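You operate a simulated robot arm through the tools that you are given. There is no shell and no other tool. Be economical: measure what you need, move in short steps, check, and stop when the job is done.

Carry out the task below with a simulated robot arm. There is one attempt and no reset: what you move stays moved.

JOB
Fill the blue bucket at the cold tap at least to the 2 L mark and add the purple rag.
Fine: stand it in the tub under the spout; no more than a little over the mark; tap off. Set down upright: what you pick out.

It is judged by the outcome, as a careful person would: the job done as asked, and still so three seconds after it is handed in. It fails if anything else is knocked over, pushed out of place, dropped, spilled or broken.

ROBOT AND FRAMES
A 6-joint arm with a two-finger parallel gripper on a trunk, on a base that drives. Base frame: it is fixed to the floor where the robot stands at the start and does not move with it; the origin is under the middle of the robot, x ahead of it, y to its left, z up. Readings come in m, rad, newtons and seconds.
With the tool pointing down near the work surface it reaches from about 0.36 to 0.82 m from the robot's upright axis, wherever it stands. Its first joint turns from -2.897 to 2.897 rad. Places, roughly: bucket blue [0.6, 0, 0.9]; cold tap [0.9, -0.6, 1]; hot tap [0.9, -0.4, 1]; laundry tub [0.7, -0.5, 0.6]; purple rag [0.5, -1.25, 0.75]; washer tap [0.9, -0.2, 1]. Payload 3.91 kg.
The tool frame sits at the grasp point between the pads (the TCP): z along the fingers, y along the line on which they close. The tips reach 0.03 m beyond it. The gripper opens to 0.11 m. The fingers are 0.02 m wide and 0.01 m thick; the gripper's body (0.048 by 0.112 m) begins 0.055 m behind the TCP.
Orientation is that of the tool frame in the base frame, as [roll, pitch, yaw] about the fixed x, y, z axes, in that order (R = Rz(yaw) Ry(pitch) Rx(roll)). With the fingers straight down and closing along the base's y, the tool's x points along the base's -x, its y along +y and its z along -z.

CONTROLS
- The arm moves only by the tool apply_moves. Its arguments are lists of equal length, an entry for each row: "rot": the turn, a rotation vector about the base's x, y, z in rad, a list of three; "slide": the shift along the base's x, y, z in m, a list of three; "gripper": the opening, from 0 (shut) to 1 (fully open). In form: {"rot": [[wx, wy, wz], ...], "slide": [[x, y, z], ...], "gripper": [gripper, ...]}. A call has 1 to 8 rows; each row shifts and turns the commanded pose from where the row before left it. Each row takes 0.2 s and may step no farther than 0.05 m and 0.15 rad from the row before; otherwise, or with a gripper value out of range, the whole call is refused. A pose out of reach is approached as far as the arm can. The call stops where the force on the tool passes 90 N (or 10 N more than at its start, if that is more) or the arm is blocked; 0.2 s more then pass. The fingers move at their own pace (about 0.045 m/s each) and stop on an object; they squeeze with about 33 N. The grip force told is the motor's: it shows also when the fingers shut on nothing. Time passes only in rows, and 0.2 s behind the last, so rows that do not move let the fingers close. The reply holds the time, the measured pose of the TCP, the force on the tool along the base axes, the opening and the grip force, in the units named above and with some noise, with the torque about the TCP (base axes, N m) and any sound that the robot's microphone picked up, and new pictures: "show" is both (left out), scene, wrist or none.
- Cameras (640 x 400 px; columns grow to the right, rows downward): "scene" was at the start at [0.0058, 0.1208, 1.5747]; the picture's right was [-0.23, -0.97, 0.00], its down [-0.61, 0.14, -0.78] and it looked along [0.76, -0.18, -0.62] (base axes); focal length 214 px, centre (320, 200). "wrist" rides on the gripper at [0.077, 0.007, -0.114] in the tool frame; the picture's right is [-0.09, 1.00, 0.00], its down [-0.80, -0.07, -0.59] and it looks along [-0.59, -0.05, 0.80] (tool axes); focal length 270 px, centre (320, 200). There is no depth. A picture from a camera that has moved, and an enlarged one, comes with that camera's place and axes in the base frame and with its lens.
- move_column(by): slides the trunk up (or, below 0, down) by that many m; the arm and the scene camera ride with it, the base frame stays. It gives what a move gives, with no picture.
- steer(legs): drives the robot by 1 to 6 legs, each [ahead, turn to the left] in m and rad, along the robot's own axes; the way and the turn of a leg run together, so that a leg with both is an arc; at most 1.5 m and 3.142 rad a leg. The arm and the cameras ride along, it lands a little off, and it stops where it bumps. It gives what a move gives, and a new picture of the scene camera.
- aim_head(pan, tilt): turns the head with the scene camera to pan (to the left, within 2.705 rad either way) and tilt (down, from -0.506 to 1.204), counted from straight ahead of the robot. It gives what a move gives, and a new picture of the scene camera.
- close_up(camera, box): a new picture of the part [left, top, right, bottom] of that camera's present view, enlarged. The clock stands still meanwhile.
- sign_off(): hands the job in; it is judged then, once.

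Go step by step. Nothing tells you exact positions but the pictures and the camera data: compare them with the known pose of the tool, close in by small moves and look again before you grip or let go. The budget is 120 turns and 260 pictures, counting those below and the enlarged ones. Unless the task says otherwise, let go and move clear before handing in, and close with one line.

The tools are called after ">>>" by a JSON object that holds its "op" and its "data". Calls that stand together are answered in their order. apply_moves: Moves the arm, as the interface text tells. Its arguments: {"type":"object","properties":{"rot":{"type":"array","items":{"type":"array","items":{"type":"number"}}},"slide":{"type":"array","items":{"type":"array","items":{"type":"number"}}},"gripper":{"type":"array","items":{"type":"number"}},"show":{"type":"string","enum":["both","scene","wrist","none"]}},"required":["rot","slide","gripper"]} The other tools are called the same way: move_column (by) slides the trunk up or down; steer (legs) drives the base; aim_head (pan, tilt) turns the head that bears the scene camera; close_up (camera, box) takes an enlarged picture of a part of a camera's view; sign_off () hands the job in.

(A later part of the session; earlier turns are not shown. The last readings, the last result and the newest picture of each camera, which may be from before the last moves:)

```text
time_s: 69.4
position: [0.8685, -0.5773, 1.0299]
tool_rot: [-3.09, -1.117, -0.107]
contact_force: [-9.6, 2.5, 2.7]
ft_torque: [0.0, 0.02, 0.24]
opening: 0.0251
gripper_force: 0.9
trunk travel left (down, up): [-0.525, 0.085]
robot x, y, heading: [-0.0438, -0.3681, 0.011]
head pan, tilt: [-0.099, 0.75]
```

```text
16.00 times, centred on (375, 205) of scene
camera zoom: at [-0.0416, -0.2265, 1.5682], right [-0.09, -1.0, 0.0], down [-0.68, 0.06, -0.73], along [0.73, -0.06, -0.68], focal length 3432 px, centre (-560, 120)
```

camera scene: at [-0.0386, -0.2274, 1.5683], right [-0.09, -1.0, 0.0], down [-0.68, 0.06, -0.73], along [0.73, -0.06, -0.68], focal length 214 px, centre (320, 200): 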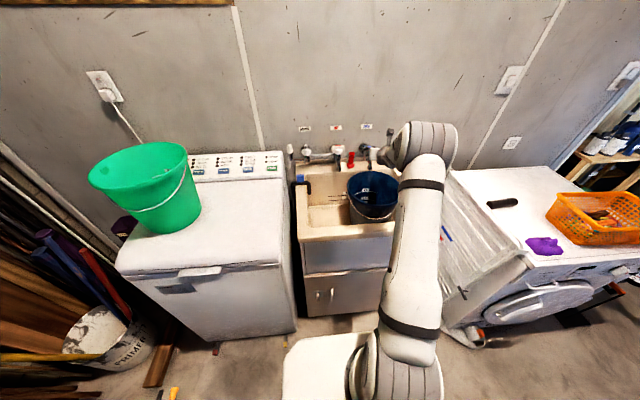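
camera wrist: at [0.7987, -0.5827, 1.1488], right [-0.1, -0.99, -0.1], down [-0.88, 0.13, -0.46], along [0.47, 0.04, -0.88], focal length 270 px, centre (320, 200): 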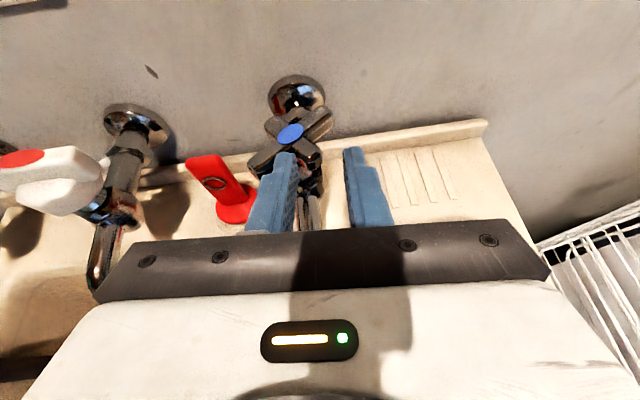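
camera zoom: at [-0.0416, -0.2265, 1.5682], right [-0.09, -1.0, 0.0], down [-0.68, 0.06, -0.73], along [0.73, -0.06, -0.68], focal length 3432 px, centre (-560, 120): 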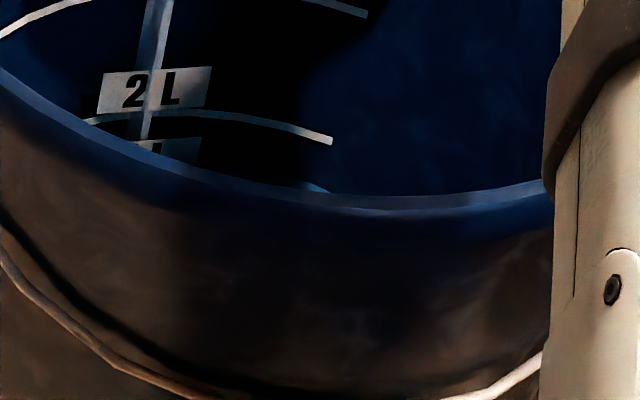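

A water surface highlight is now appearing behind the near rim. Continuing.

>>> {"op": "apply_moves", "data": {"rot": [[0, 0, 0], [0, 0, 0], [0, 0, 0], [0, 0, 0], [0, 0, 0], [0, 0, 0], [0, 0, 0], [0, 0, 0]], "slide": [[0, 0, 0], [0, 0, 0], [0, 0, 0], [0, 0, 0], [0, 0, 0], [0, 0, 0], [0, 0, 0], [0, 0, 0]], "gripper": [0.22, 0.22, 0.22, 0.22, 0.22, 0.22, 0.22, 0.22], "show": "none"}}

>>> {"op": "close_up", "data": {"camera": "scene", "box": [355, 195, 395, 215]}}

>>> {"op": "apply_moves", "data": {"rot": [[0, 0, 0], [0, 0, 0], [0, 0, 0], [0, 0, 0], [0, 0, 0], [0, 0, 0], [0, 0, 0], [0, 0, 0]], "slide": [[0, 0, 0], [0, 0, 0], [0, 0, 0], [0, 0, 0], [0, 0, 0], [0, 0, 0], [0, 0, 0], [0, 0, 0]], "gripper": [0.22, 0.22, 0.22, 0.22, 0.22, 0.22, 0.22, 0.22], "show": "none"}}

>>> {"op": "close_up", "data": {"camera": "scene", "box": [355, 195, 395, 215]}}

```text
time_s: 71.2
position: [0.8684, -0.5776, 1.0296]
tool_rot: [-3.089, -1.117, -0.109]
contact_force: [-8.7, 2.5, 3.2]
ft_torque: [0.03, 0.02, 0.23]
opening: 0.0252
gripper_force: 1.0
trunk travel left (down, up): [-0.525, 0.085]
robot x, y, heading: [-0.0389, -0.3723, 0.01]
head pan, tilt: [-0.099, 0.75]
```

```text
16.00 times, centred on (375, 205) of scene
camera zoom: at [-0.0416, -0.2265, 1.5682], right [-0.09, -1.0, 0.0], down [-0.68, 0.06, -0.73], along [0.73, -0.06, -0.68], focal length 3432 px, centre (-560, 120)
```

zoom: 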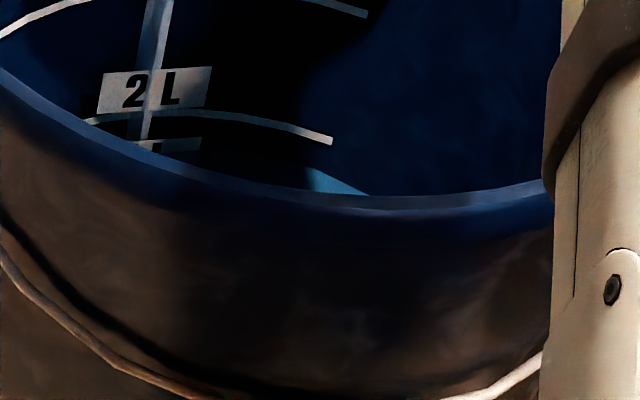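

```text
time_s: 73.0
position: [0.8683, -0.5776, 1.0304]
tool_rot: [-3.088, -1.117, -0.108]
contact_force: [-9.2, 3.2, 4.0]
ft_torque: [0.03, 0.0, 0.25]
opening: 0.0251
gripper_force: 0.3
trunk travel left (down, up): [-0.525, 0.085]
robot x, y, heading: [-0.0447, -0.369, 0.011]
head pan, tilt: [-0.099, 0.75]
```

```text
16.00 times, centred on (375, 205) of scene
camera zoom: at [-0.0416, -0.2265, 1.5682], right [-0.09, -1.0, 0.0], down [-0.68, 0.06, -0.73], along [0.73, -0.06, -0.68], focal length 3432 px, centre (-560, 120)
```

zoom: 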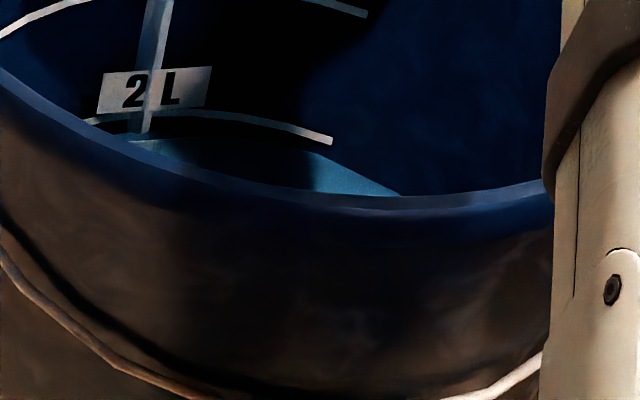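

Level is just below the 2 L line. One more short wait.

>>> {"op": "apply_moves", "data": {"rot": [[0, 0, 0], [0, 0, 0], [0, 0, 0], [0, 0, 0], [0, 0, 0], [0, 0, 0], [0, 0, 0], [0, 0, 0]], "slide": [[0, 0, 0], [0, 0, 0], [0, 0, 0], [0, 0, 0], [0, 0, 0], [0, 0, 0], [0, 0, 0], [0, 0, 0]], "gripper": [0.22, 0.22, 0.22, 0.22, 0.22, 0.22, 0.22, 0.22], "show": "none"}}

>>> {"op": "close_up", "data": {"camera": "scene", "box": [355, 195, 395, 215]}}

```text
time_s: 74.8
position: [0.8691, -0.5774, 1.0307]
tool_rot: [-3.089, -1.117, -0.109]
contact_force: [-8.7, 1.9, 3.3]
ft_torque: [0.04, 0.03, 0.21]
opening: 0.025
gripper_force: 0.3
trunk travel left (down, up): [-0.525, 0.085]
robot x, y, heading: [-0.0412, -0.371, 0.013]
head pan, tilt: [-0.099, 0.75]
```

```text
16.00 times, centred on (375, 205) of scene
camera zoom: at [-0.0416, -0.2265, 1.5682], right [-0.09, -1.0, 0.0], down [-0.68, 0.06, -0.73], along [0.73, -0.06, -0.68], focal length 3432 px, centre (-560, 120)
```

zoom: 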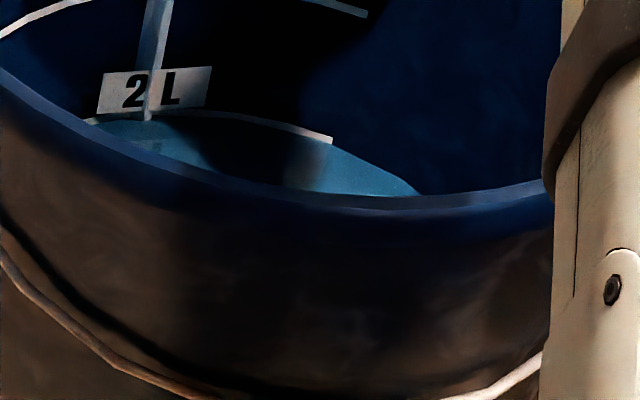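

The surface is right at the underside of the 2 L line. Half a second more, then I close by pushing the arm back the other way.

>>> {"op": "apply_moves", "data": {"rot": [[0, 0, 0], [0, 0, 0], [0, 0, 0], [0, 0, 0], [0, 0, 0], [0, 0, 0]], "slide": [[0, 0, 0], [0, 0, 0], [0, 0.01, 0], [0, 0.01, 0], [0, 0.008, 0], [0, 0.004, 0]], "gripper": [0.22, 0.22, 0.22, 0.22, 0.22, 0.22], "show": "wrist"}}

>>> {"op": "close_up", "data": {"camera": "scene", "box": [340, 150, 410, 215]}}

>>> {"op": "close_up", "data": {"camera": "wrist", "box": [220, 60, 420, 240]}}

```text
time_s: 76.2
position: [0.8691, -0.5499, 1.0281]
tool_rot: [-3.084, -1.114, -0.114]
contact_force: [0.2, -23.1, -1.9]
ft_torque: [-0.43, 0.0, -0.47]
opening: 0.0355
gripper_force: 11.0
trunk travel left (down, up): [-0.525, 0.085]
robot x, y, heading: [-0.0409, -0.3744, 0.012]
head pan, tilt: [-0.099, 0.75]
camera wrist: at [0.8, -0.5561, 1.1473], right [-0.1, -0.99, -0.1], down [-0.88, 0.14, -0.46], along [0.46, 0.04, -0.88], focal length 270 px, centre (320, 200)
```

wrist: 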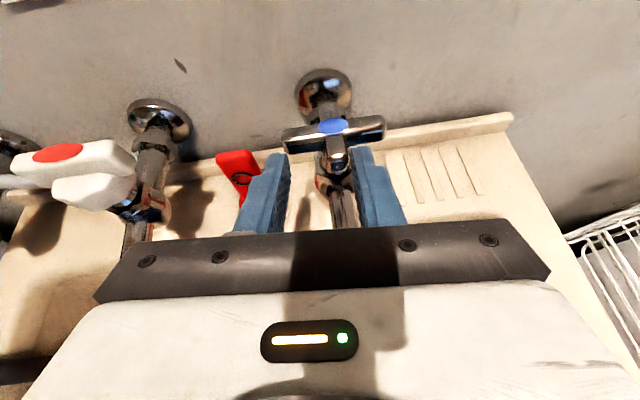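

```text
6.15 times, centred on (375, 182) of scene
camera zoom: at [-0.0392, -0.2304, 1.5685], right [-0.09, -1.0, 0.0], down [-0.68, 0.06, -0.73], along [0.73, -0.06, -0.68], focal length 1320 px, centre (-18, 308)
```

zoom: 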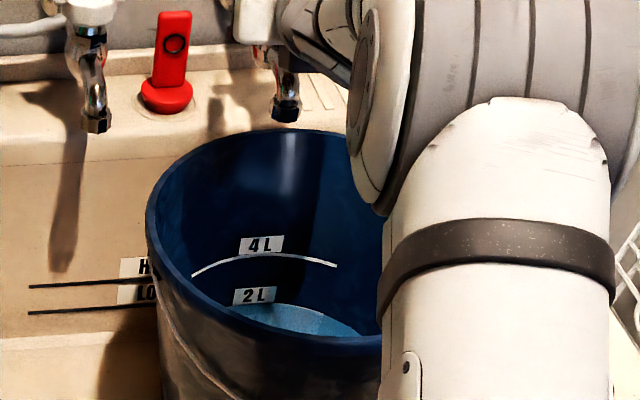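

```text
2.22 times, centred on (320, 150) of wrist
camera zoom: at [0.8, -0.5561, 1.1473], right [-0.1, -0.99, -0.1], down [-0.88, 0.14, -0.46], along [0.46, 0.04, -0.88], focal length 601 px, centre (320, 311)
```

zoom: 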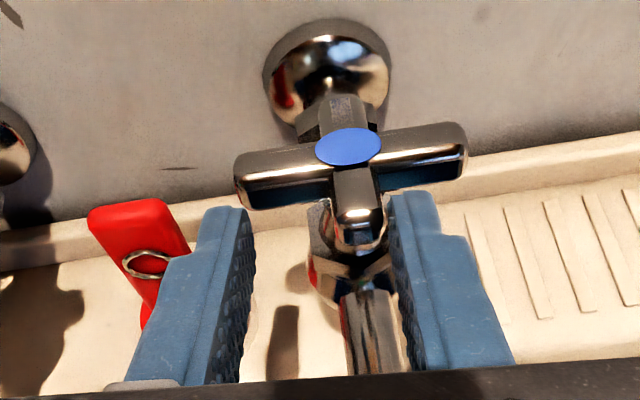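

The tap is shut, with no stream. Checking the level closely.

>>> {"op": "close_up", "data": {"camera": "scene", "box": [355, 195, 395, 215]}}

>>> {"op": "close_up", "data": {"camera": "scene", "box": [360, 155, 385, 180]}}

```text
16.00 times, centred on (375, 205) of scene
camera zoom: at [-0.0392, -0.2304, 1.5685], right [-0.09, -1.0, 0.0], down [-0.68, 0.06, -0.73], along [0.73, -0.06, -0.68], focal length 3432 px, centre (-560, 120)
```

zoom: 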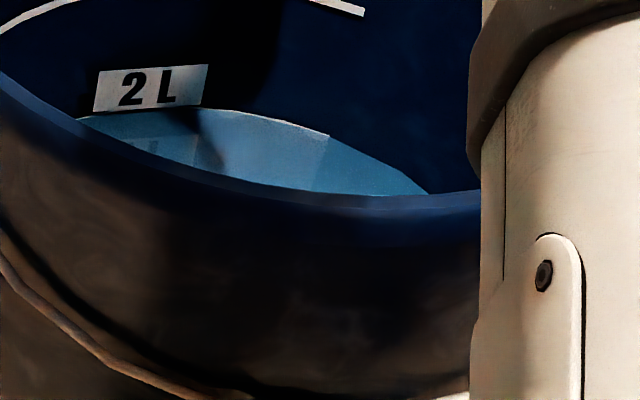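

```text
16.00 times, centred on (372, 168) of scene
camera zoom: at [-0.0392, -0.2304, 1.5685], right [-0.09, -1.0, 0.0], down [-0.68, 0.06, -0.73], along [0.73, -0.06, -0.68], focal length 3432 px, centre (-520, 720)
```

zoom: 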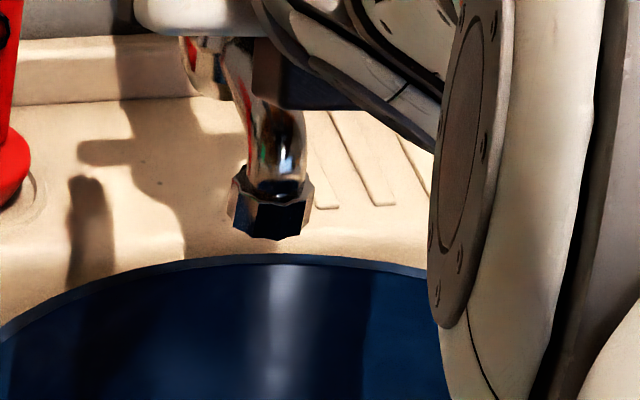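

The surface sits right on the 2 L line; to be safely "at least" at the mark I'll give one brief, small top-up and shut it again.

>>> {"op": "apply_moves", "data": {"rot": [[0, 0, 0], [0, 0, 0], [0, 0, 0], [0, 0, 0], [0, 0, 0], [0, 0, 0]], "slide": [[0, -0.014, 0], [0, -0.014, 0], [0, 0.012, 0], [0, 0.012, 0], [0, 0.004, 0], [0, 0, 0]], "gripper": [0.22, 0.22, 0.22, 0.22, 0.22, 0.22], "show": "wrist"}}

>>> {"op": "close_up", "data": {"camera": "scene", "box": [355, 195, 395, 215]}}

>>> {"op": "close_up", "data": {"camera": "scene", "box": [340, 150, 410, 215]}}

```text
time_s: 77.6
position: [0.8713, -0.5502, 1.0292]
tool_rot: [-3.084, -1.115, -0.116]
contact_force: [8.3, -27.5, 3.4]
ft_torque: [-0.63, -0.13, -0.33]
opening: 0.0375
gripper_force: 13.4
trunk travel left (down, up): [-0.525, 0.085]
robot x, y, heading: [-0.0411, -0.3734, 0.014]
head pan, tilt: [-0.099, 0.75]
camera wrist: at [0.8011, -0.5554, 1.1483], right [-0.1, -0.99, -0.1], down [-0.88, 0.14, -0.46], along [0.47, 0.04, -0.88], focal length 270 px, centre (320, 200)
```

wrist: 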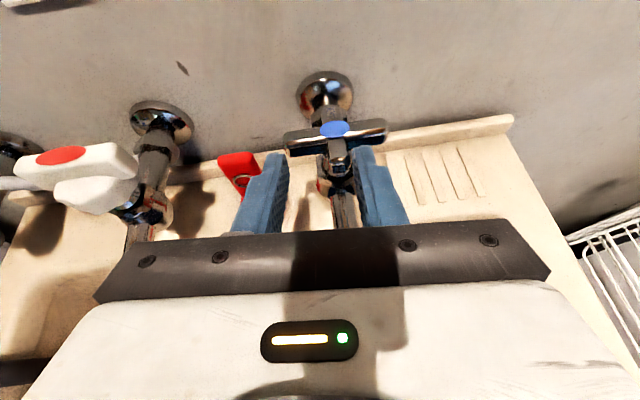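

```text
16.00 times, centred on (375, 205) of scene
camera zoom: at [-0.0386, -0.2309, 1.5687], right [-0.09, -1.0, 0.0], down [-0.68, 0.06, -0.73], along [0.73, -0.06, -0.68], focal length 3432 px, centre (-560, 120)
```

zoom: 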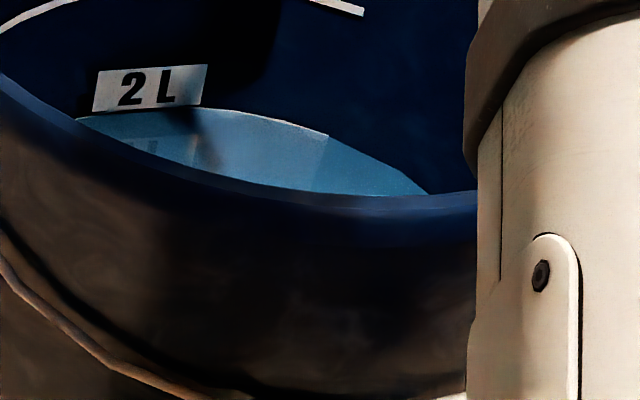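

```text
6.15 times, centred on (375, 182) of scene
camera zoom: at [-0.0386, -0.2309, 1.5687], right [-0.09, -1.0, 0.0], down [-0.68, 0.06, -0.73], along [0.73, -0.06, -0.68], focal length 1320 px, centre (-18, 308)
```

zoom: 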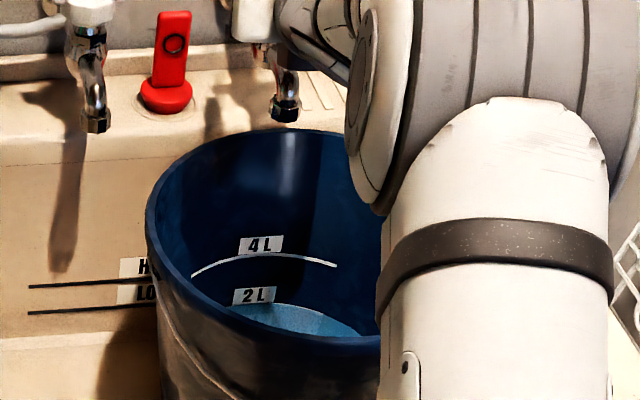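

The level barely changed (mostly slack). One more, slightly larger top-up.

>>> {"op": "apply_moves", "data": {"rot": [[0, 0, 0], [0, 0, 0], [0, 0, 0], [0, 0, 0], [0, 0, 0], [0, 0, 0], [0, 0, 0], [0, 0, 0]], "slide": [[0, -0.016, 0], [0, -0.013, 0], [0, -0.006, 0], [0, 0.013, 0], [0, 0.013, 0], [0, 0.008, 0], [0, 0.001, 0], [0, 0, 0]], "gripper": [0.22, 0.22, 0.22, 0.22, 0.22, 0.22, 0.22, 0.22], "show": "wrist"}}

>>> {"op": "close_up", "data": {"camera": "scene", "box": [355, 195, 395, 215]}}

>>> {"op": "close_up", "data": {"camera": "scene", "box": [340, 150, 410, 215]}}

```text
time_s: 79.4
position: [0.871, -0.5501, 1.0309]
tool_rot: [-3.083, -1.117, -0.116]
contact_force: [7.2, -26.2, 6.3]
ft_torque: [-0.68, -0.3, -0.35]
opening: 0.037
gripper_force: 12.4
trunk travel left (down, up): [-0.525, 0.085]
robot x, y, heading: [-0.0455, -0.3709, 0.015]
head pan, tilt: [-0.099, 0.75]
camera wrist: at [0.8009, -0.5557, 1.1488], right [-0.1, -0.99, -0.1], down [-0.88, 0.14, -0.46], along [0.47, 0.04, -0.88], focal length 270 px, centre (320, 200)
```

wrist: 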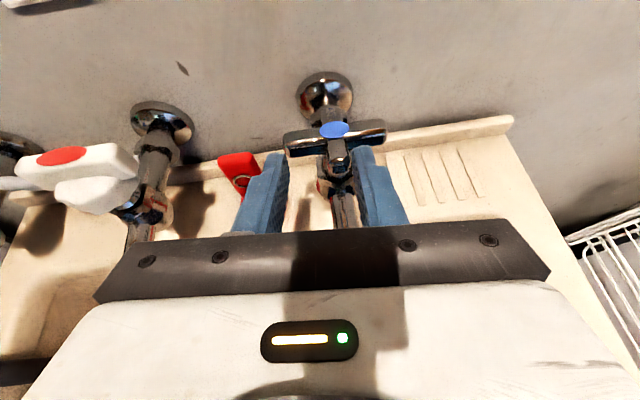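

```text
16.00 times, centred on (375, 205) of scene
camera zoom: at [-0.0392, -0.2307, 1.5687], right [-0.09, -1.0, 0.0], down [-0.68, 0.06, -0.73], along [0.73, -0.06, -0.68], focal length 3432 px, centre (-560, 120)
```

zoom: 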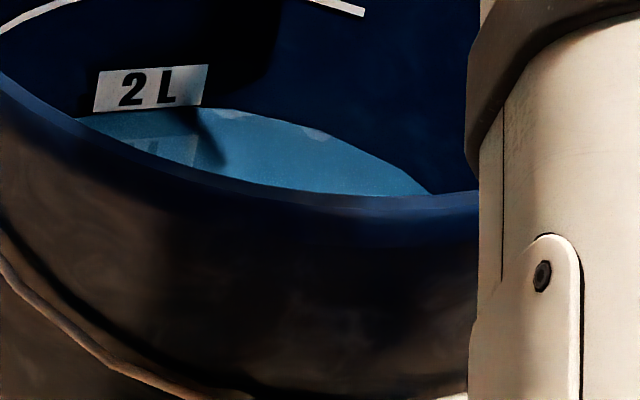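

```text
6.15 times, centred on (375, 182) of scene
camera zoom: at [-0.0392, -0.2307, 1.5687], right [-0.09, -1.0, 0.0], down [-0.68, 0.06, -0.73], along [0.73, -0.06, -0.68], focal length 1320 px, centre (-18, 308)
```

zoom: 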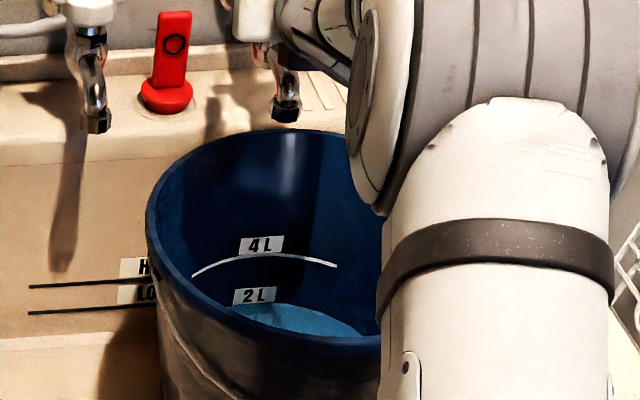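

The mark is now just covered and the tap is shut. I'll retract from the handle without moving it.

>>> {"op": "apply_moves", "data": {"rot": [[0, 0, 0], [0, 0, 0], [0, 0, 0], [0, 0, 0], [0, 0, 0], [0, 0, 0], [0, 0, 0]], "slide": [[0, -0.006, 0], [0, -0.002, 0], [-0.03, 0, 0.014], [-0.04, 0, 0.02], [-0.04, 0, 0.025], [-0.04, 0, 0.025], [-0.04, 0, 0.025]], "gripper": [0.36, 0.36, 0.36, 0.36, 0.4, 0.4, 0.4]}}

>>> {"op": "close_up", "data": {"camera": "scene", "box": [335, 125, 415, 225]}}

```text
time_s: 81.0
position: [0.6821, -0.5492, 1.1441]
tool_rot: [-3.09, -1.116, -0.108]
contact_force: [-0.3, 0.0, 0.5]
ft_torque: [0.0, -0.01, 0.01]
opening: 0.0444
gripper_force: 0.1
trunk travel left (down, up): [-0.525, 0.085]
robot x, y, heading: [-0.0429, -0.3716, 0.013]
head pan, tilt: [-0.099, 0.75]
camera scene: at [-0.041, -0.2268, 1.5682], right [-0.09, -1.0, 0.0], down [-0.68, 0.06, -0.73], along [0.73, -0.06, -0.68], focal length 214 px, centre (320, 200)
camera wrist: at [0.6111, -0.5548, 1.2628], right [-0.1, -0.99, -0.1], down [-0.88, 0.13, -0.46], along [0.47, 0.04, -0.88], focal length 270 px, centre (320, 200)
```

scene: 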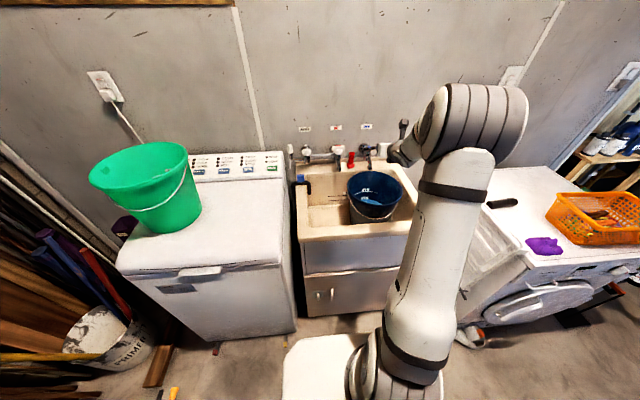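
wrist: 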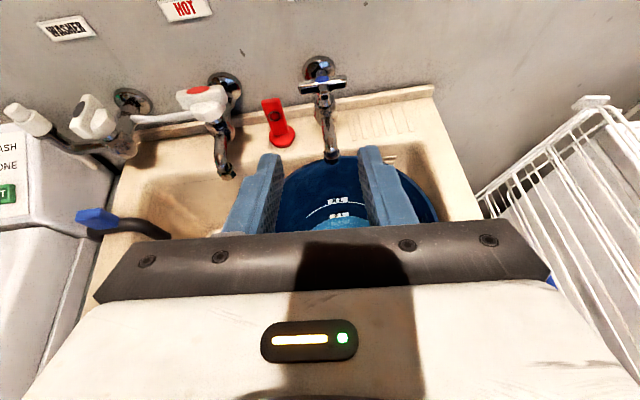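

```text
4.00 times, centred on (375, 175) of scene
camera zoom: at [-0.041, -0.2268, 1.5682], right [-0.09, -1.0, 0.0], down [-0.68, 0.06, -0.73], along [0.73, -0.06, -0.68], focal length 858 px, centre (100, 300)
```

zoom: 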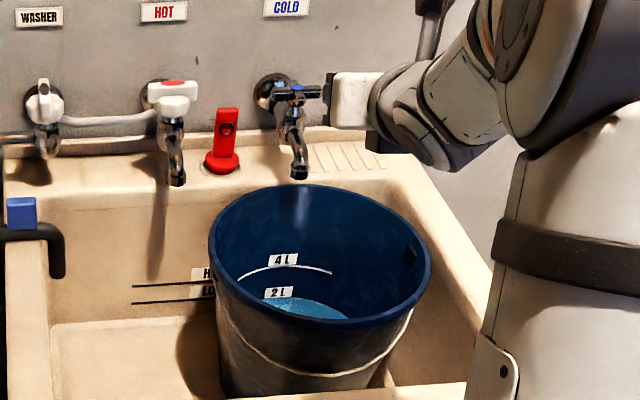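

The bucket holds just over 2 L and the tap is off. Next I retract, point the tool down, and prepare to drive toward the rag.

>>> {"op": "apply_moves", "data": {"rot": [[0, 0, -0.1], [0, 0.1, -0.1], [0, 0.1, -0.1], [0, 0.14, 0], [0, 0.14, 0], [0, 0.14, 0], [0, 0.14, 0], [0, 0.14, 0]], "slide": [[-0.03, 0.01, 0.02], [-0.03, 0.01, 0.02], [-0.03, 0.01, 0.02], [-0.03, 0.01, 0.02], [-0.03, 0.01, 0.02], [-0.03, 0.01, 0.02], [-0.03, 0.01, 0.01], [-0.03, 0.01, 0]], "gripper": [0.4, 0.4, 0.4, 0.4, 0.6, 0.8, 1, 1]}}

```text
time_s: 82.8
position: [0.4483, -0.4754, 1.2631]
tool_rot: [2.949, -0.247, -0.183]
contact_force: [-0.8, -0.5, -0.9]
ft_torque: [-0.01, 0.04, 0.05]
opening: 0.1099
gripper_force: 0.0
out of reach, approached as far as the arm can: row 3
trunk travel left (down, up): [-0.525, 0.085]
robot x, y, heading: [-0.0454, -0.3677, 0.011]
head pan, tilt: [-0.099, 0.75]
camera scene: at [-0.04, -0.2268, 1.5682], right [-0.09, -1.0, 0.0], down [-0.68, 0.06, -0.73], along [0.73, -0.06, -0.68], focal length 214 px, centre (320, 200)
camera wrist: at [0.4968, -0.4691, 1.3911], right [-0.31, -0.94, 0.16], down [-0.87, 0.35, 0.36], along [-0.39, -0.03, -0.92], focal length 270 px, centre (320, 200)
```

scene: 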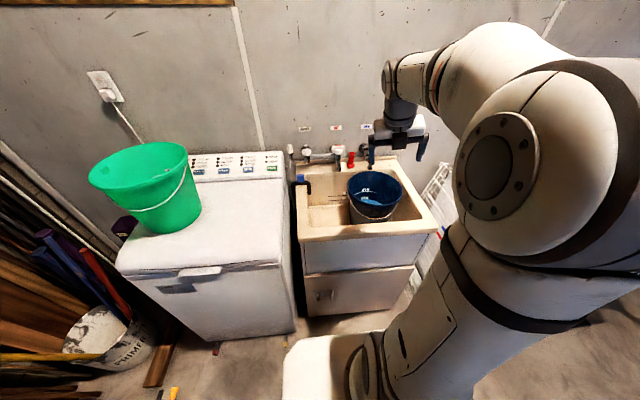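
wrist: 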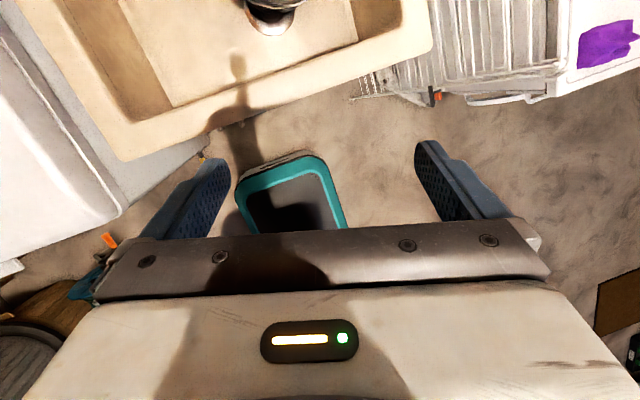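

Good overhead view; the way is free. Driving: back, turn right 90°, then a shallow S toward the white machine.

>>> {"op": "steer", "data": {"legs": [[-0.17, 0], [0, -1.571], [0.24, 0.4], [0.24, -0.4]]}}

>>> {"op": "aim_head", "data": {"pan": 0.6, "tilt": 0.75}}

```text
time_s: 90.8
position: [-0.1851, -1.3433, 1.2615]
tool_rot: [2.937, -0.252, -1.748]
contact_force: [-0.2, -0.1, 1.0]
ft_torque: [0.03, -0.03, 0.0]
opening: 0.11
gripper_force: 0.1
trunk travel left (down, up): [-0.525, 0.085]
robot x, y, heading: [-0.0774, -0.849, -1.554]
head pan, tilt: [-0.099, 0.75]
camera scene: at [0.0631, -0.8496, 1.5683], right [-1.0, 0.08, 0.0], down [0.05, 0.68, -0.73], along [-0.06, -0.73, -0.68], focal length 214 px, centre (320, 200)
```

scene: 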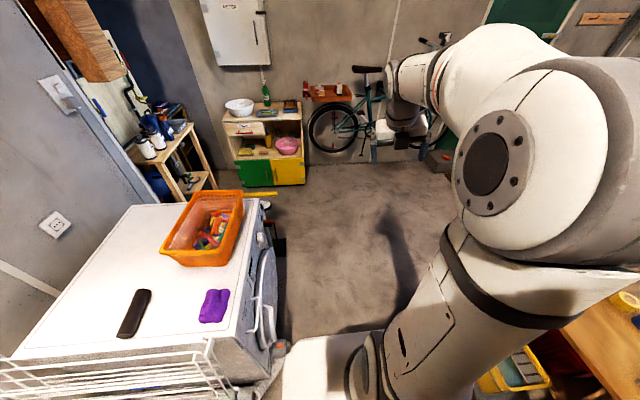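

```text
time_s: 91.9
position: [-0.1855, -1.3413, 1.2606]
tool_rot: [2.939, -0.252, -1.75]
contact_force: [0.3, 0.0, 0.3]
ft_torque: [0.0, 0.01, 0.01]
opening: 0.1099
gripper_force: 0.0
trunk travel left (down, up): [-0.525, 0.085]
robot x, y, heading: [-0.0769, -0.851, -1.549]
head pan, tilt: [0.6, 0.75]
camera scene: at [0.118, -0.8335, 1.5682], right [-0.81, -0.58, 0.0], down [-0.4, 0.55, -0.73], along [0.43, -0.59, -0.68], focal length 214 px, centre (320, 200)
```

scene: 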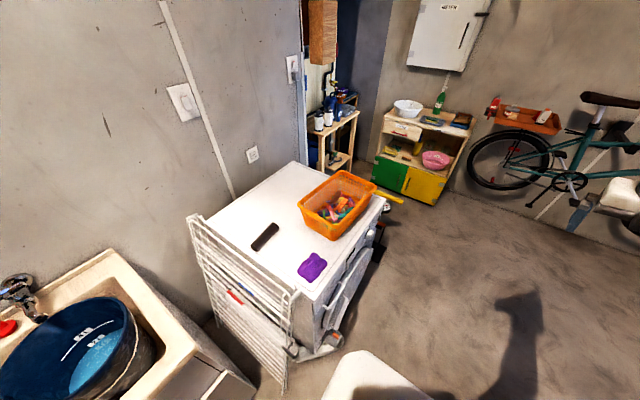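

Clear view: the rag is at about (0.427, -1.198, 0.74). A close-up to judge its shape.

>>> {"op": "close_up", "data": {"camera": "scene", "box": [280, 240, 345, 295]}}

```text
7.27 times, centred on (312, 268) of scene
camera zoom: at [0.118, -0.8335, 1.5682], right [-0.81, -0.58, 0.0], down [-0.4, 0.55, -0.73], along [0.43, -0.59, -0.68], focal length 1560 px, centre (374, -291)
```

zoom: 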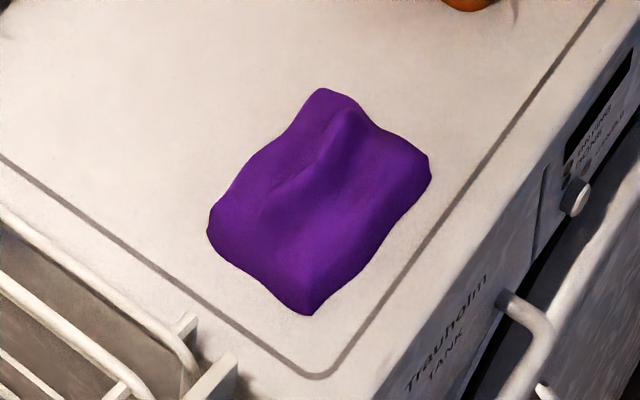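

The rag is a ~9 × 14 cm crumpled cloth, long side along y. I'll move over it with the tool pointing down, closing along x.

>>> {"op": "apply_moves", "data": {"rot": [[0.05, -0.06, 0], [0.05, -0.06, 0], [0.05, -0.06, 0], [0.05, -0.06, 0], [0, 0, 0.08], [0, 0, 0.08], [0, 0, 0.07], [0, 0, 0]], "slide": [[0.044, 0.01, -0.01], [0.044, 0.01, -0.01], [0.044, 0.01, -0.01], [0.044, 0.01, -0.01], [0.044, 0.01, -0.01], [0.044, 0.01, -0.01], [0.044, 0.01, -0.01], [0.044, 0.01, -0.01]], "gripper": [1, 1, 1, 1, 1, 1, 1, 1], "show": "none"}}

>>> {"op": "apply_moves", "data": {"rot": [[0, 0, 0], [0, 0, 0], [0, 0, 0], [0, 0, 0], [0, 0, 0], [0, 0, 0], [0, 0, 0]], "slide": [[0.042, 0.01, -0.02], [0.042, 0.01, -0.02], [0.042, 0.01, -0.02], [0.042, 0.01, -0.02], [0.042, 0.01, -0.02], [0.042, 0.01, -0.02], [0, 0, 0]], "gripper": [1, 1, 1, 1, 1, 1, 1]}}

```text
time_s: 93.7
position: [0.1702, -1.2617, 1.179]
tool_rot: [3.138, -0.011, -1.543]
contact_force: [0.3, 0.7, 0.8]
ft_torque: [0.01, 0.0, 0.0]
opening: 0.1099
gripper_force: 0.1
trunk travel left (down, up): [-0.525, 0.085]
robot x, y, heading: [-0.0764, -0.8493, -1.55]
head pan, tilt: [0.6, 0.75]
```

```text
time_s: 95.3
position: [0.4187, -1.1995, 1.0611]
tool_rot: [3.14, -0.012, -1.545]
contact_force: [-0.5, 0.0, -0.5]
ft_torque: [0.02, -0.01, -0.04]
opening: 0.11
gripper_force: 0.0
trunk travel left (down, up): [-0.525, 0.085]
robot x, y, heading: [-0.0784, -0.8473, -1.553]
head pan, tilt: [0.6, 0.75]
camera scene: at [0.1181, -0.8334, 1.5683], right [-0.81, -0.58, 0.0], down [-0.4, 0.55, -0.73], along [0.43, -0.59, -0.68], focal length 214 px, centre (320, 200)
camera wrist: at [0.4126, -1.2762, 1.1761], right [-1.0, 0.06, 0.0], down [0.05, 0.81, 0.59], along [0.03, 0.58, -0.81], focal length 270 px, centre (320, 200)
```

scene: 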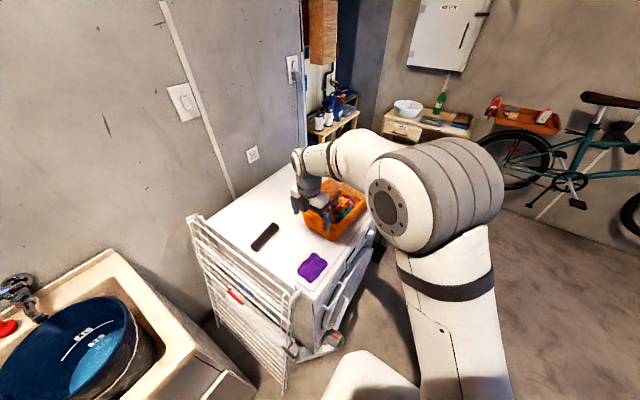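
wrist: 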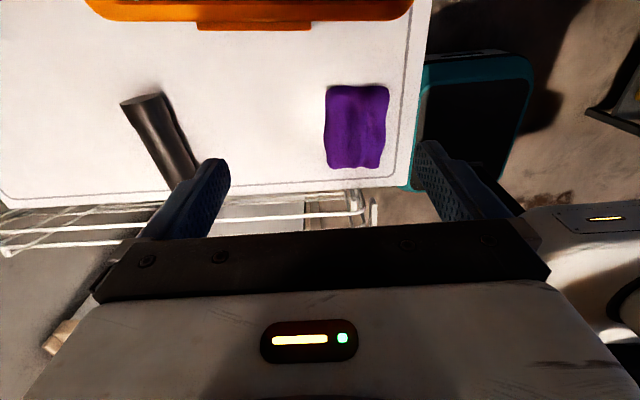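

Triangulating with the wrist view puts the rag at (0.377, -1.15), top z≈0.86. Moving above it.

>>> {"op": "apply_moves", "data": {"rot": [[0, 0, 0], [0, 0, 0], [0, 0, 0], [0, 0, 0]], "slide": [[-0.014, 0.016, -0.035], [-0.014, 0.016, -0.035], [-0.014, 0.016, -0.035], [0, 0, 0]], "gripper": [1, 1, 1, 1]}}

>>> {"op": "close_up", "data": {"camera": "scene", "box": [250, 200, 370, 300]}}

```text
time_s: 96.3
position: [0.3785, -1.155, 0.9559]
tool_rot: [3.138, -0.012, -1.546]
contact_force: [0.0, -0.3, 0.2]
ft_torque: [0.04, 0.02, -0.01]
opening: 0.1099
gripper_force: 0.1
trunk travel left (down, up): [-0.525, 0.085]
robot x, y, heading: [-0.0778, -0.8439, -1.551]
head pan, tilt: [0.6, 0.75]
camera scene: at [0.1182, -0.8335, 1.5682], right [-0.81, -0.58, 0.0], down [-0.4, 0.55, -0.73], along [0.43, -0.59, -0.68], focal length 214 px, centre (320, 200)
camera wrist: at [0.3732, -1.232, 1.071], right [-1.0, 0.06, 0.0], down [0.05, 0.81, 0.59], along [0.03, 0.58, -0.81], focal length 270 px, centre (320, 200)
```

scene: 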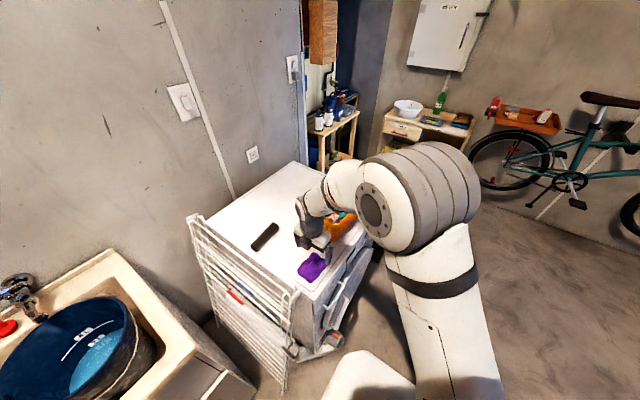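
wrist: 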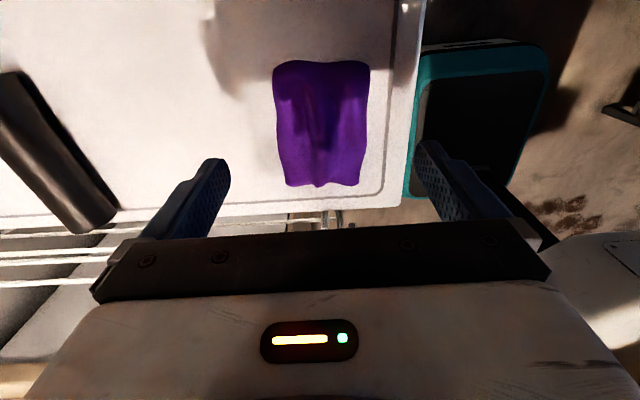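

```text
4.00 times, centred on (310, 250) of scene
camera zoom: at [0.1182, -0.8335, 1.5682], right [-0.81, -0.58, 0.0], down [-0.4, 0.55, -0.73], along [0.43, -0.59, -0.68], focal length 858 px, centre (360, 0)
```

zoom: 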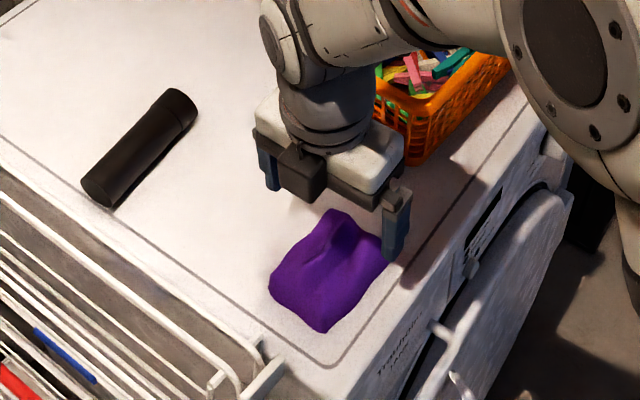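

Rag is centred between the fingers. Descending with care.

>>> {"op": "apply_moves", "data": {"rot": [[0, 0, 0], [0, 0, 0], [0, 0, 0]], "slide": [[0, 0.002, -0.03], [0, 0.002, -0.025], [0, 0, -0.01]], "gripper": [1, 1, 1]}}

>>> {"op": "close_up", "data": {"camera": "scene", "box": [280, 220, 350, 290]}}

```text
time_s: 97.1
position: [0.3781, -1.1504, 0.8894]
tool_rot: [3.137, -0.01, -1.545]
contact_force: [1.5, 0.0, -0.3]
ft_torque: [0.01, 0.01, 0.02]
opening: 0.1098
gripper_force: 0.0
trunk travel left (down, up): [-0.525, 0.085]
robot x, y, heading: [-0.0775, -0.8463, -1.55]
head pan, tilt: [0.6, 0.75]
camera scene: at [0.1183, -0.8336, 1.5682], right [-0.81, -0.58, 0.0], down [-0.4, 0.55, -0.73], along [0.43, -0.59, -0.68], focal length 214 px, centre (320, 200)
camera wrist: at [0.3736, -1.2275, 1.0056], right [-1.0, 0.06, 0.0], down [0.05, 0.81, 0.59], along [0.03, 0.58, -0.81], focal length 270 px, centre (320, 200)
```

scene: 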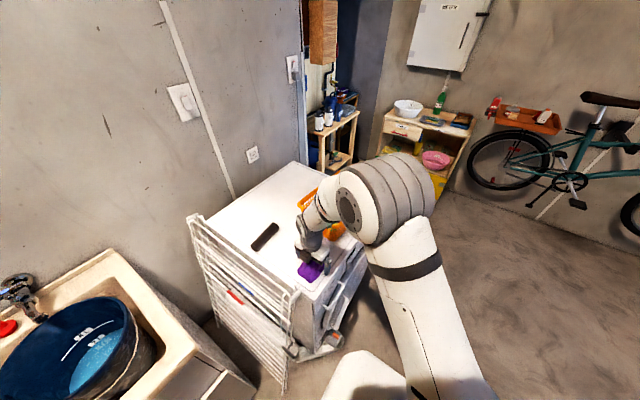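
wrist: 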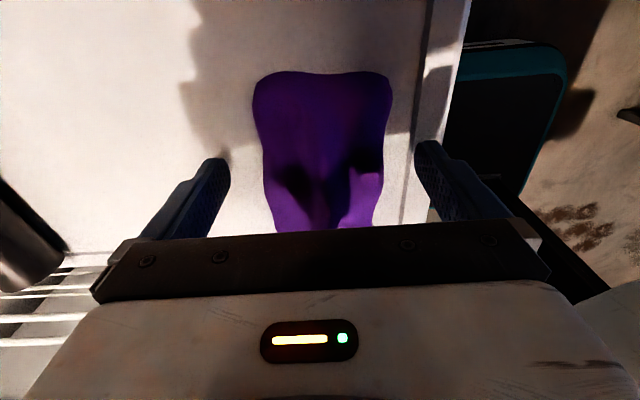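

```text
5.71 times, centred on (315, 255) of scene
camera zoom: at [0.1183, -0.8336, 1.5682], right [-0.81, -0.58, 0.0], down [-0.4, 0.55, -0.73], along [0.43, -0.59, -0.68], focal length 1226 px, centre (349, -114)
```

zoom: 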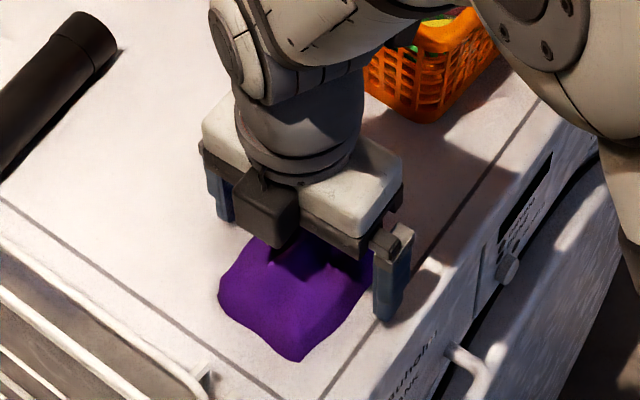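

>>> {"op": "apply_moves", "data": {"rot": [[0, 0, 0], [0, 0, 0], [0, 0, 0]], "slide": [[0, 0, -0.004], [0, 0, -0.003], [0, 0, 0]], "gripper": [1, 1, 1], "show": "none"}}

>>> {"op": "close_up", "data": {"camera": "scene", "box": [290, 240, 340, 290]}}

```text
time_s: 97.9
position: [0.377, -1.1499, 0.8837]
tool_rot: [3.139, -0.01, -1.544]
contact_force: [0.7, 0.1, 0.5]
ft_torque: [0.0, 0.0, -0.04]
opening: 0.1099
gripper_force: 0.1
trunk travel left (down, up): [-0.525, 0.085]
robot x, y, heading: [-0.0793, -0.8475, -1.548]
head pan, tilt: [0.6, 0.75]
```

```text
8.00 times, centred on (315, 265) of scene
camera zoom: at [0.1182, -0.8335, 1.5682], right [-0.81, -0.58, 0.0], down [-0.4, 0.55, -0.73], along [0.43, -0.59, -0.68], focal length 1716 px, centre (360, -320)
```

zoom: 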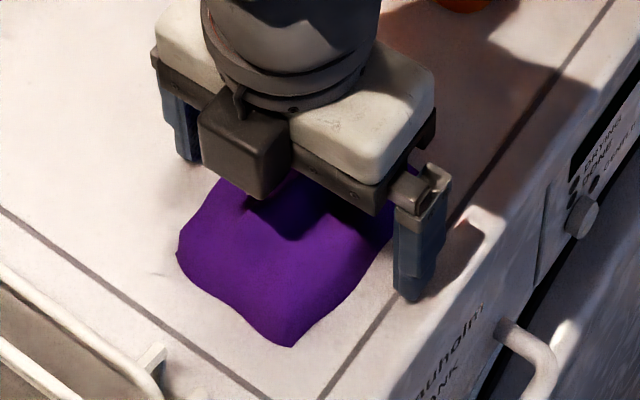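

>>> {"op": "apply_moves", "data": {"rot": [[0, 0, 0], [0, 0, 0], [0, 0, 0]], "slide": [[0, 0, -0.004], [0, 0, -0.003], [0, 0, 0]], "gripper": [1, 1, 1], "show": "none"}}

>>> {"op": "apply_moves", "data": {"rot": [[0, 0, 0], [0, 0, 0], [0, 0, 0], [0, 0, 0], [0, 0, 0], [0, 0, 0], [0, 0, 0], [0, 0, 0]], "slide": [[0, 0, 0], [0, 0, 0], [0, 0, 0], [0, 0, 0], [0, 0, 0], [0, 0, 0], [0, 0, 0], [0, 0, 0]], "gripper": [0, 0, 0, 0, 0, 0, 0, 0]}}

```text
time_s: 98.7
position: [0.3777, -1.1512, 0.8804]
tool_rot: [-3.14, -0.014, -1.545]
contact_force: [2.7, -6.6, 35.9]
ft_torque: [0.12, 2.05, 0.16]
opening: 0.109
gripper_force: 0.0
trunk travel left (down, up): [-0.525, 0.085]
robot x, y, heading: [-0.0786, -0.8482, -1.55]
head pan, tilt: [0.6, 0.75]
```

```text
time_s: 100.5
position: [0.3743, -1.1492, 0.8803]
tool_rot: [-3.139, -0.014, -1.545]
contact_force: [-15.4, -5.0, 52.7]
ft_torque: [0.34, 1.81, 0.17]
opening: 0.0754
gripper_force: 32.8
trunk travel left (down, up): [-0.525, 0.085]
robot x, y, heading: [-0.0747, -0.8472, -1.546]
head pan, tilt: [0.6, 0.75]
camera scene: at [0.1126, -0.8314, 1.5691], right [-0.81, -0.58, 0.0], down [-0.39, 0.55, -0.73], along [0.43, -0.6, -0.68], focal length 214 px, centre (320, 200)
camera wrist: at [0.3693, -1.225, 0.9951], right [-1.0, 0.06, 0.0], down [0.05, 0.81, 0.58], along [0.04, 0.58, -0.81], focal length 270 px, centre (320, 200)
```

scene: 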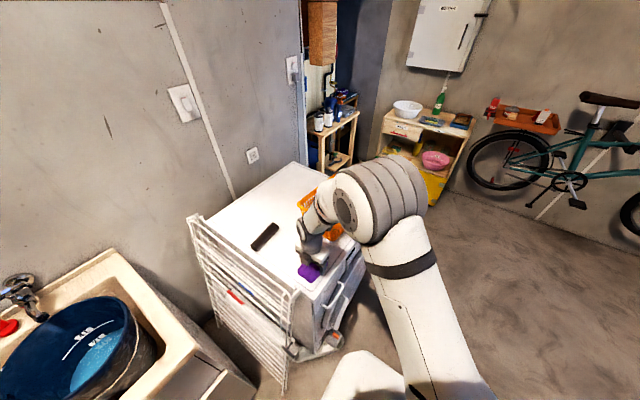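
wrist: 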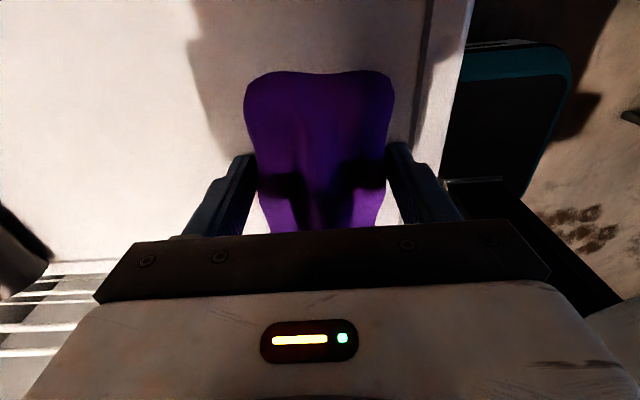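

The fingers hold the rag at 7.5 cm width with full grip. Lifting gently.

>>> {"op": "apply_moves", "data": {"rot": [[0, 0, 0], [0, 0, 0], [0, 0, 0], [0, 0, 0], [0, 0, 0]], "slide": [[0, 0, 0.005], [0, 0, 0.01], [0, 0, 0.02], [0, 0, 0.025], [0, 0, 0]], "gripper": [0, 0, 0, 0, 0]}}

```text
time_s: 101.7
position: [0.3797, -1.148, 0.9354]
tool_rot: [3.139, -0.01, -1.545]
contact_force: [0.2, 0.0, -0.2]
ft_torque: [-0.04, -0.01, -0.01]
opening: 0.075
gripper_force: 32.8
trunk travel left (down, up): [-0.525, 0.085]
robot x, y, heading: [-0.074, -0.8467, -1.544]
head pan, tilt: [0.6, 0.75]
camera scene: at [0.1181, -0.8336, 1.5682], right [-0.81, -0.58, 0.0], down [-0.4, 0.55, -0.73], along [0.43, -0.59, -0.68], focal length 214 px, centre (320, 200)
camera wrist: at [0.3747, -1.2245, 1.0504], right [-1.0, 0.06, 0.0], down [0.05, 0.81, 0.59], along [0.03, 0.58, -0.81], focal length 270 px, centre (320, 200)
```

scene: 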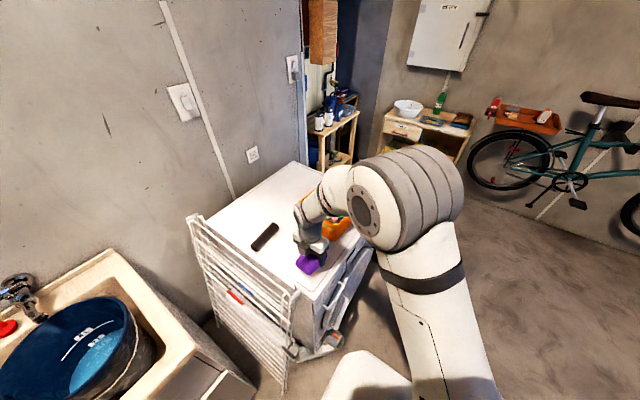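
wrist: 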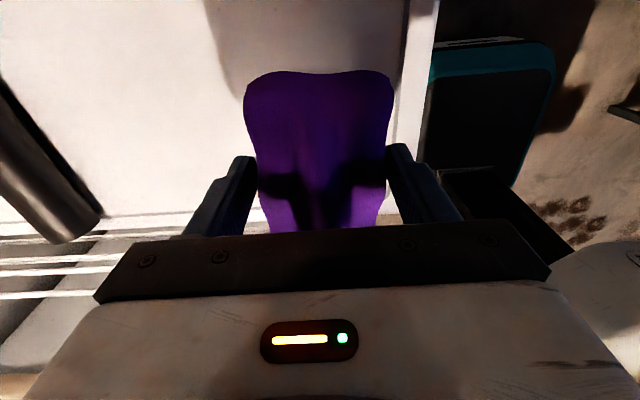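

The rag is held. I'll raise it, then reverse the base 0.25 m so the bucket's centre is well within reach.

>>> {"op": "apply_moves", "data": {"rot": [[0, 0, 0], [0, 0, 0], [0, 0, 0], [0, 0, 0], [0, 0, 0], [0, 0, 0]], "slide": [[0, 0, 0.04], [0, 0, 0.045], [0, 0, 0.045], [0, 0, 0.045], [0, 0, 0.04], [0, 0, 0]], "gripper": [0, 0, 0, 0, 0, 0], "show": "wrist"}}

>>> {"op": "steer", "data": {"legs": [[-0.25, 0]]}}

>>> {"op": "aim_head", "data": {"pan": 1.2, "tilt": 0.75}}

```text
time_s: 103.1
position: [0.3767, -1.1495, 1.1558]
tool_rot: [3.138, -0.011, -1.545]
contact_force: [0.2, 0.4, -0.4]
ft_torque: [-0.01, 0.01, 0.0]
opening: 0.075
gripper_force: 32.9
trunk travel left (down, up): [-0.525, 0.085]
robot x, y, heading: [-0.0768, -0.8509, -1.549]
head pan, tilt: [0.6, 0.75]
camera wrist: at [0.3719, -1.2261, 1.2691], right [-1.0, 0.06, 0.0], down [0.05, 0.81, 0.59], along [0.03, 0.58, -0.81], focal length 270 px, centre (320, 200)
```

wrist: 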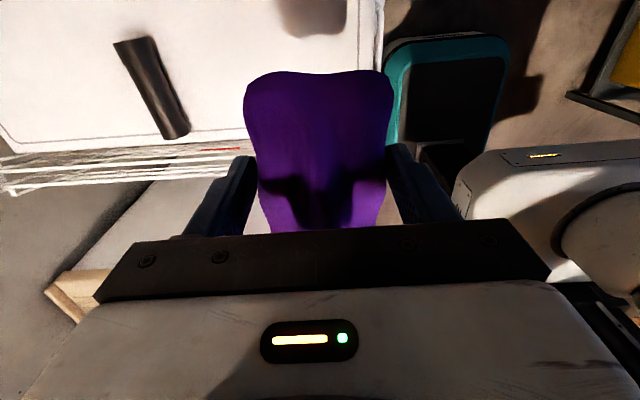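

```text
time_s: 104.9
position: [0.3716, -0.891, 1.1549]
tool_rot: [3.139, -0.012, -1.542]
contact_force: [0.1, 0.9, -0.2]
ft_torque: [-0.03, -0.02, -0.01]
opening: 0.0746
gripper_force: 33.3
trunk travel left (down, up): [-0.525, 0.085]
robot x, y, heading: [-0.0833, -0.5901, -1.546]
head pan, tilt: [0.6, 0.75]
camera scene: at [0.1126, -0.5764, 1.5682], right [-0.81, -0.58, 0.0], down [-0.4, 0.55, -0.73], along [0.43, -0.59, -0.68], focal length 214 px, centre (320, 200)
```

scene: 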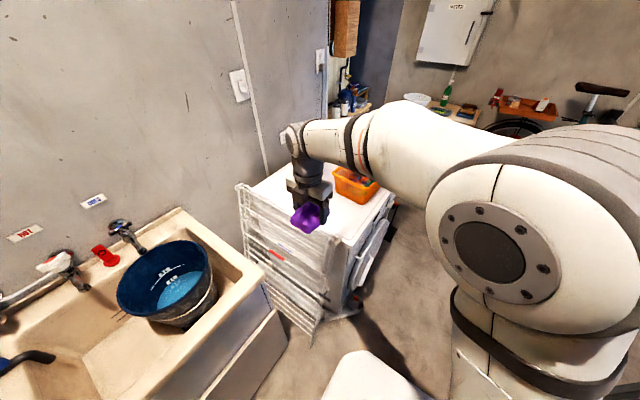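

```text
time_s: 105.9
position: [0.3719, -0.8931, 1.1553]
tool_rot: [3.139, -0.011, -1.541]
contact_force: [0.9, -0.5, -1.4]
ft_torque: [-0.02, 0.0, -0.01]
opening: 0.0743
gripper_force: 33.3
trunk travel left (down, up): [-0.525, 0.085]
robot x, y, heading: [-0.0818, -0.5944, -1.548]
head pan, tilt: [1.201, 0.75]
camera scene: at [0.1422, -0.5383, 1.5682], right [-0.34, -0.94, 0.0], down [-0.64, 0.23, -0.73], along [0.69, -0.25, -0.68], focal length 214 px, centre (320, 200)
```

scene: 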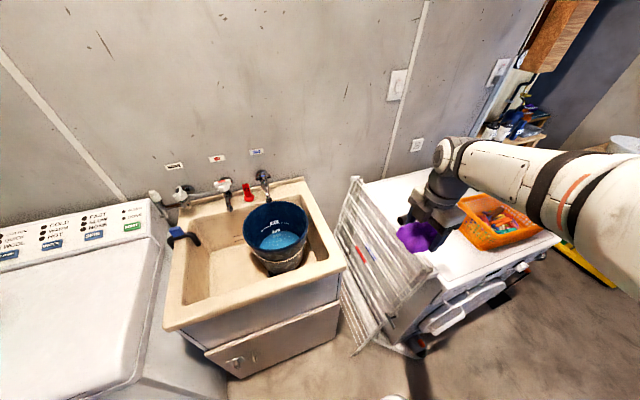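

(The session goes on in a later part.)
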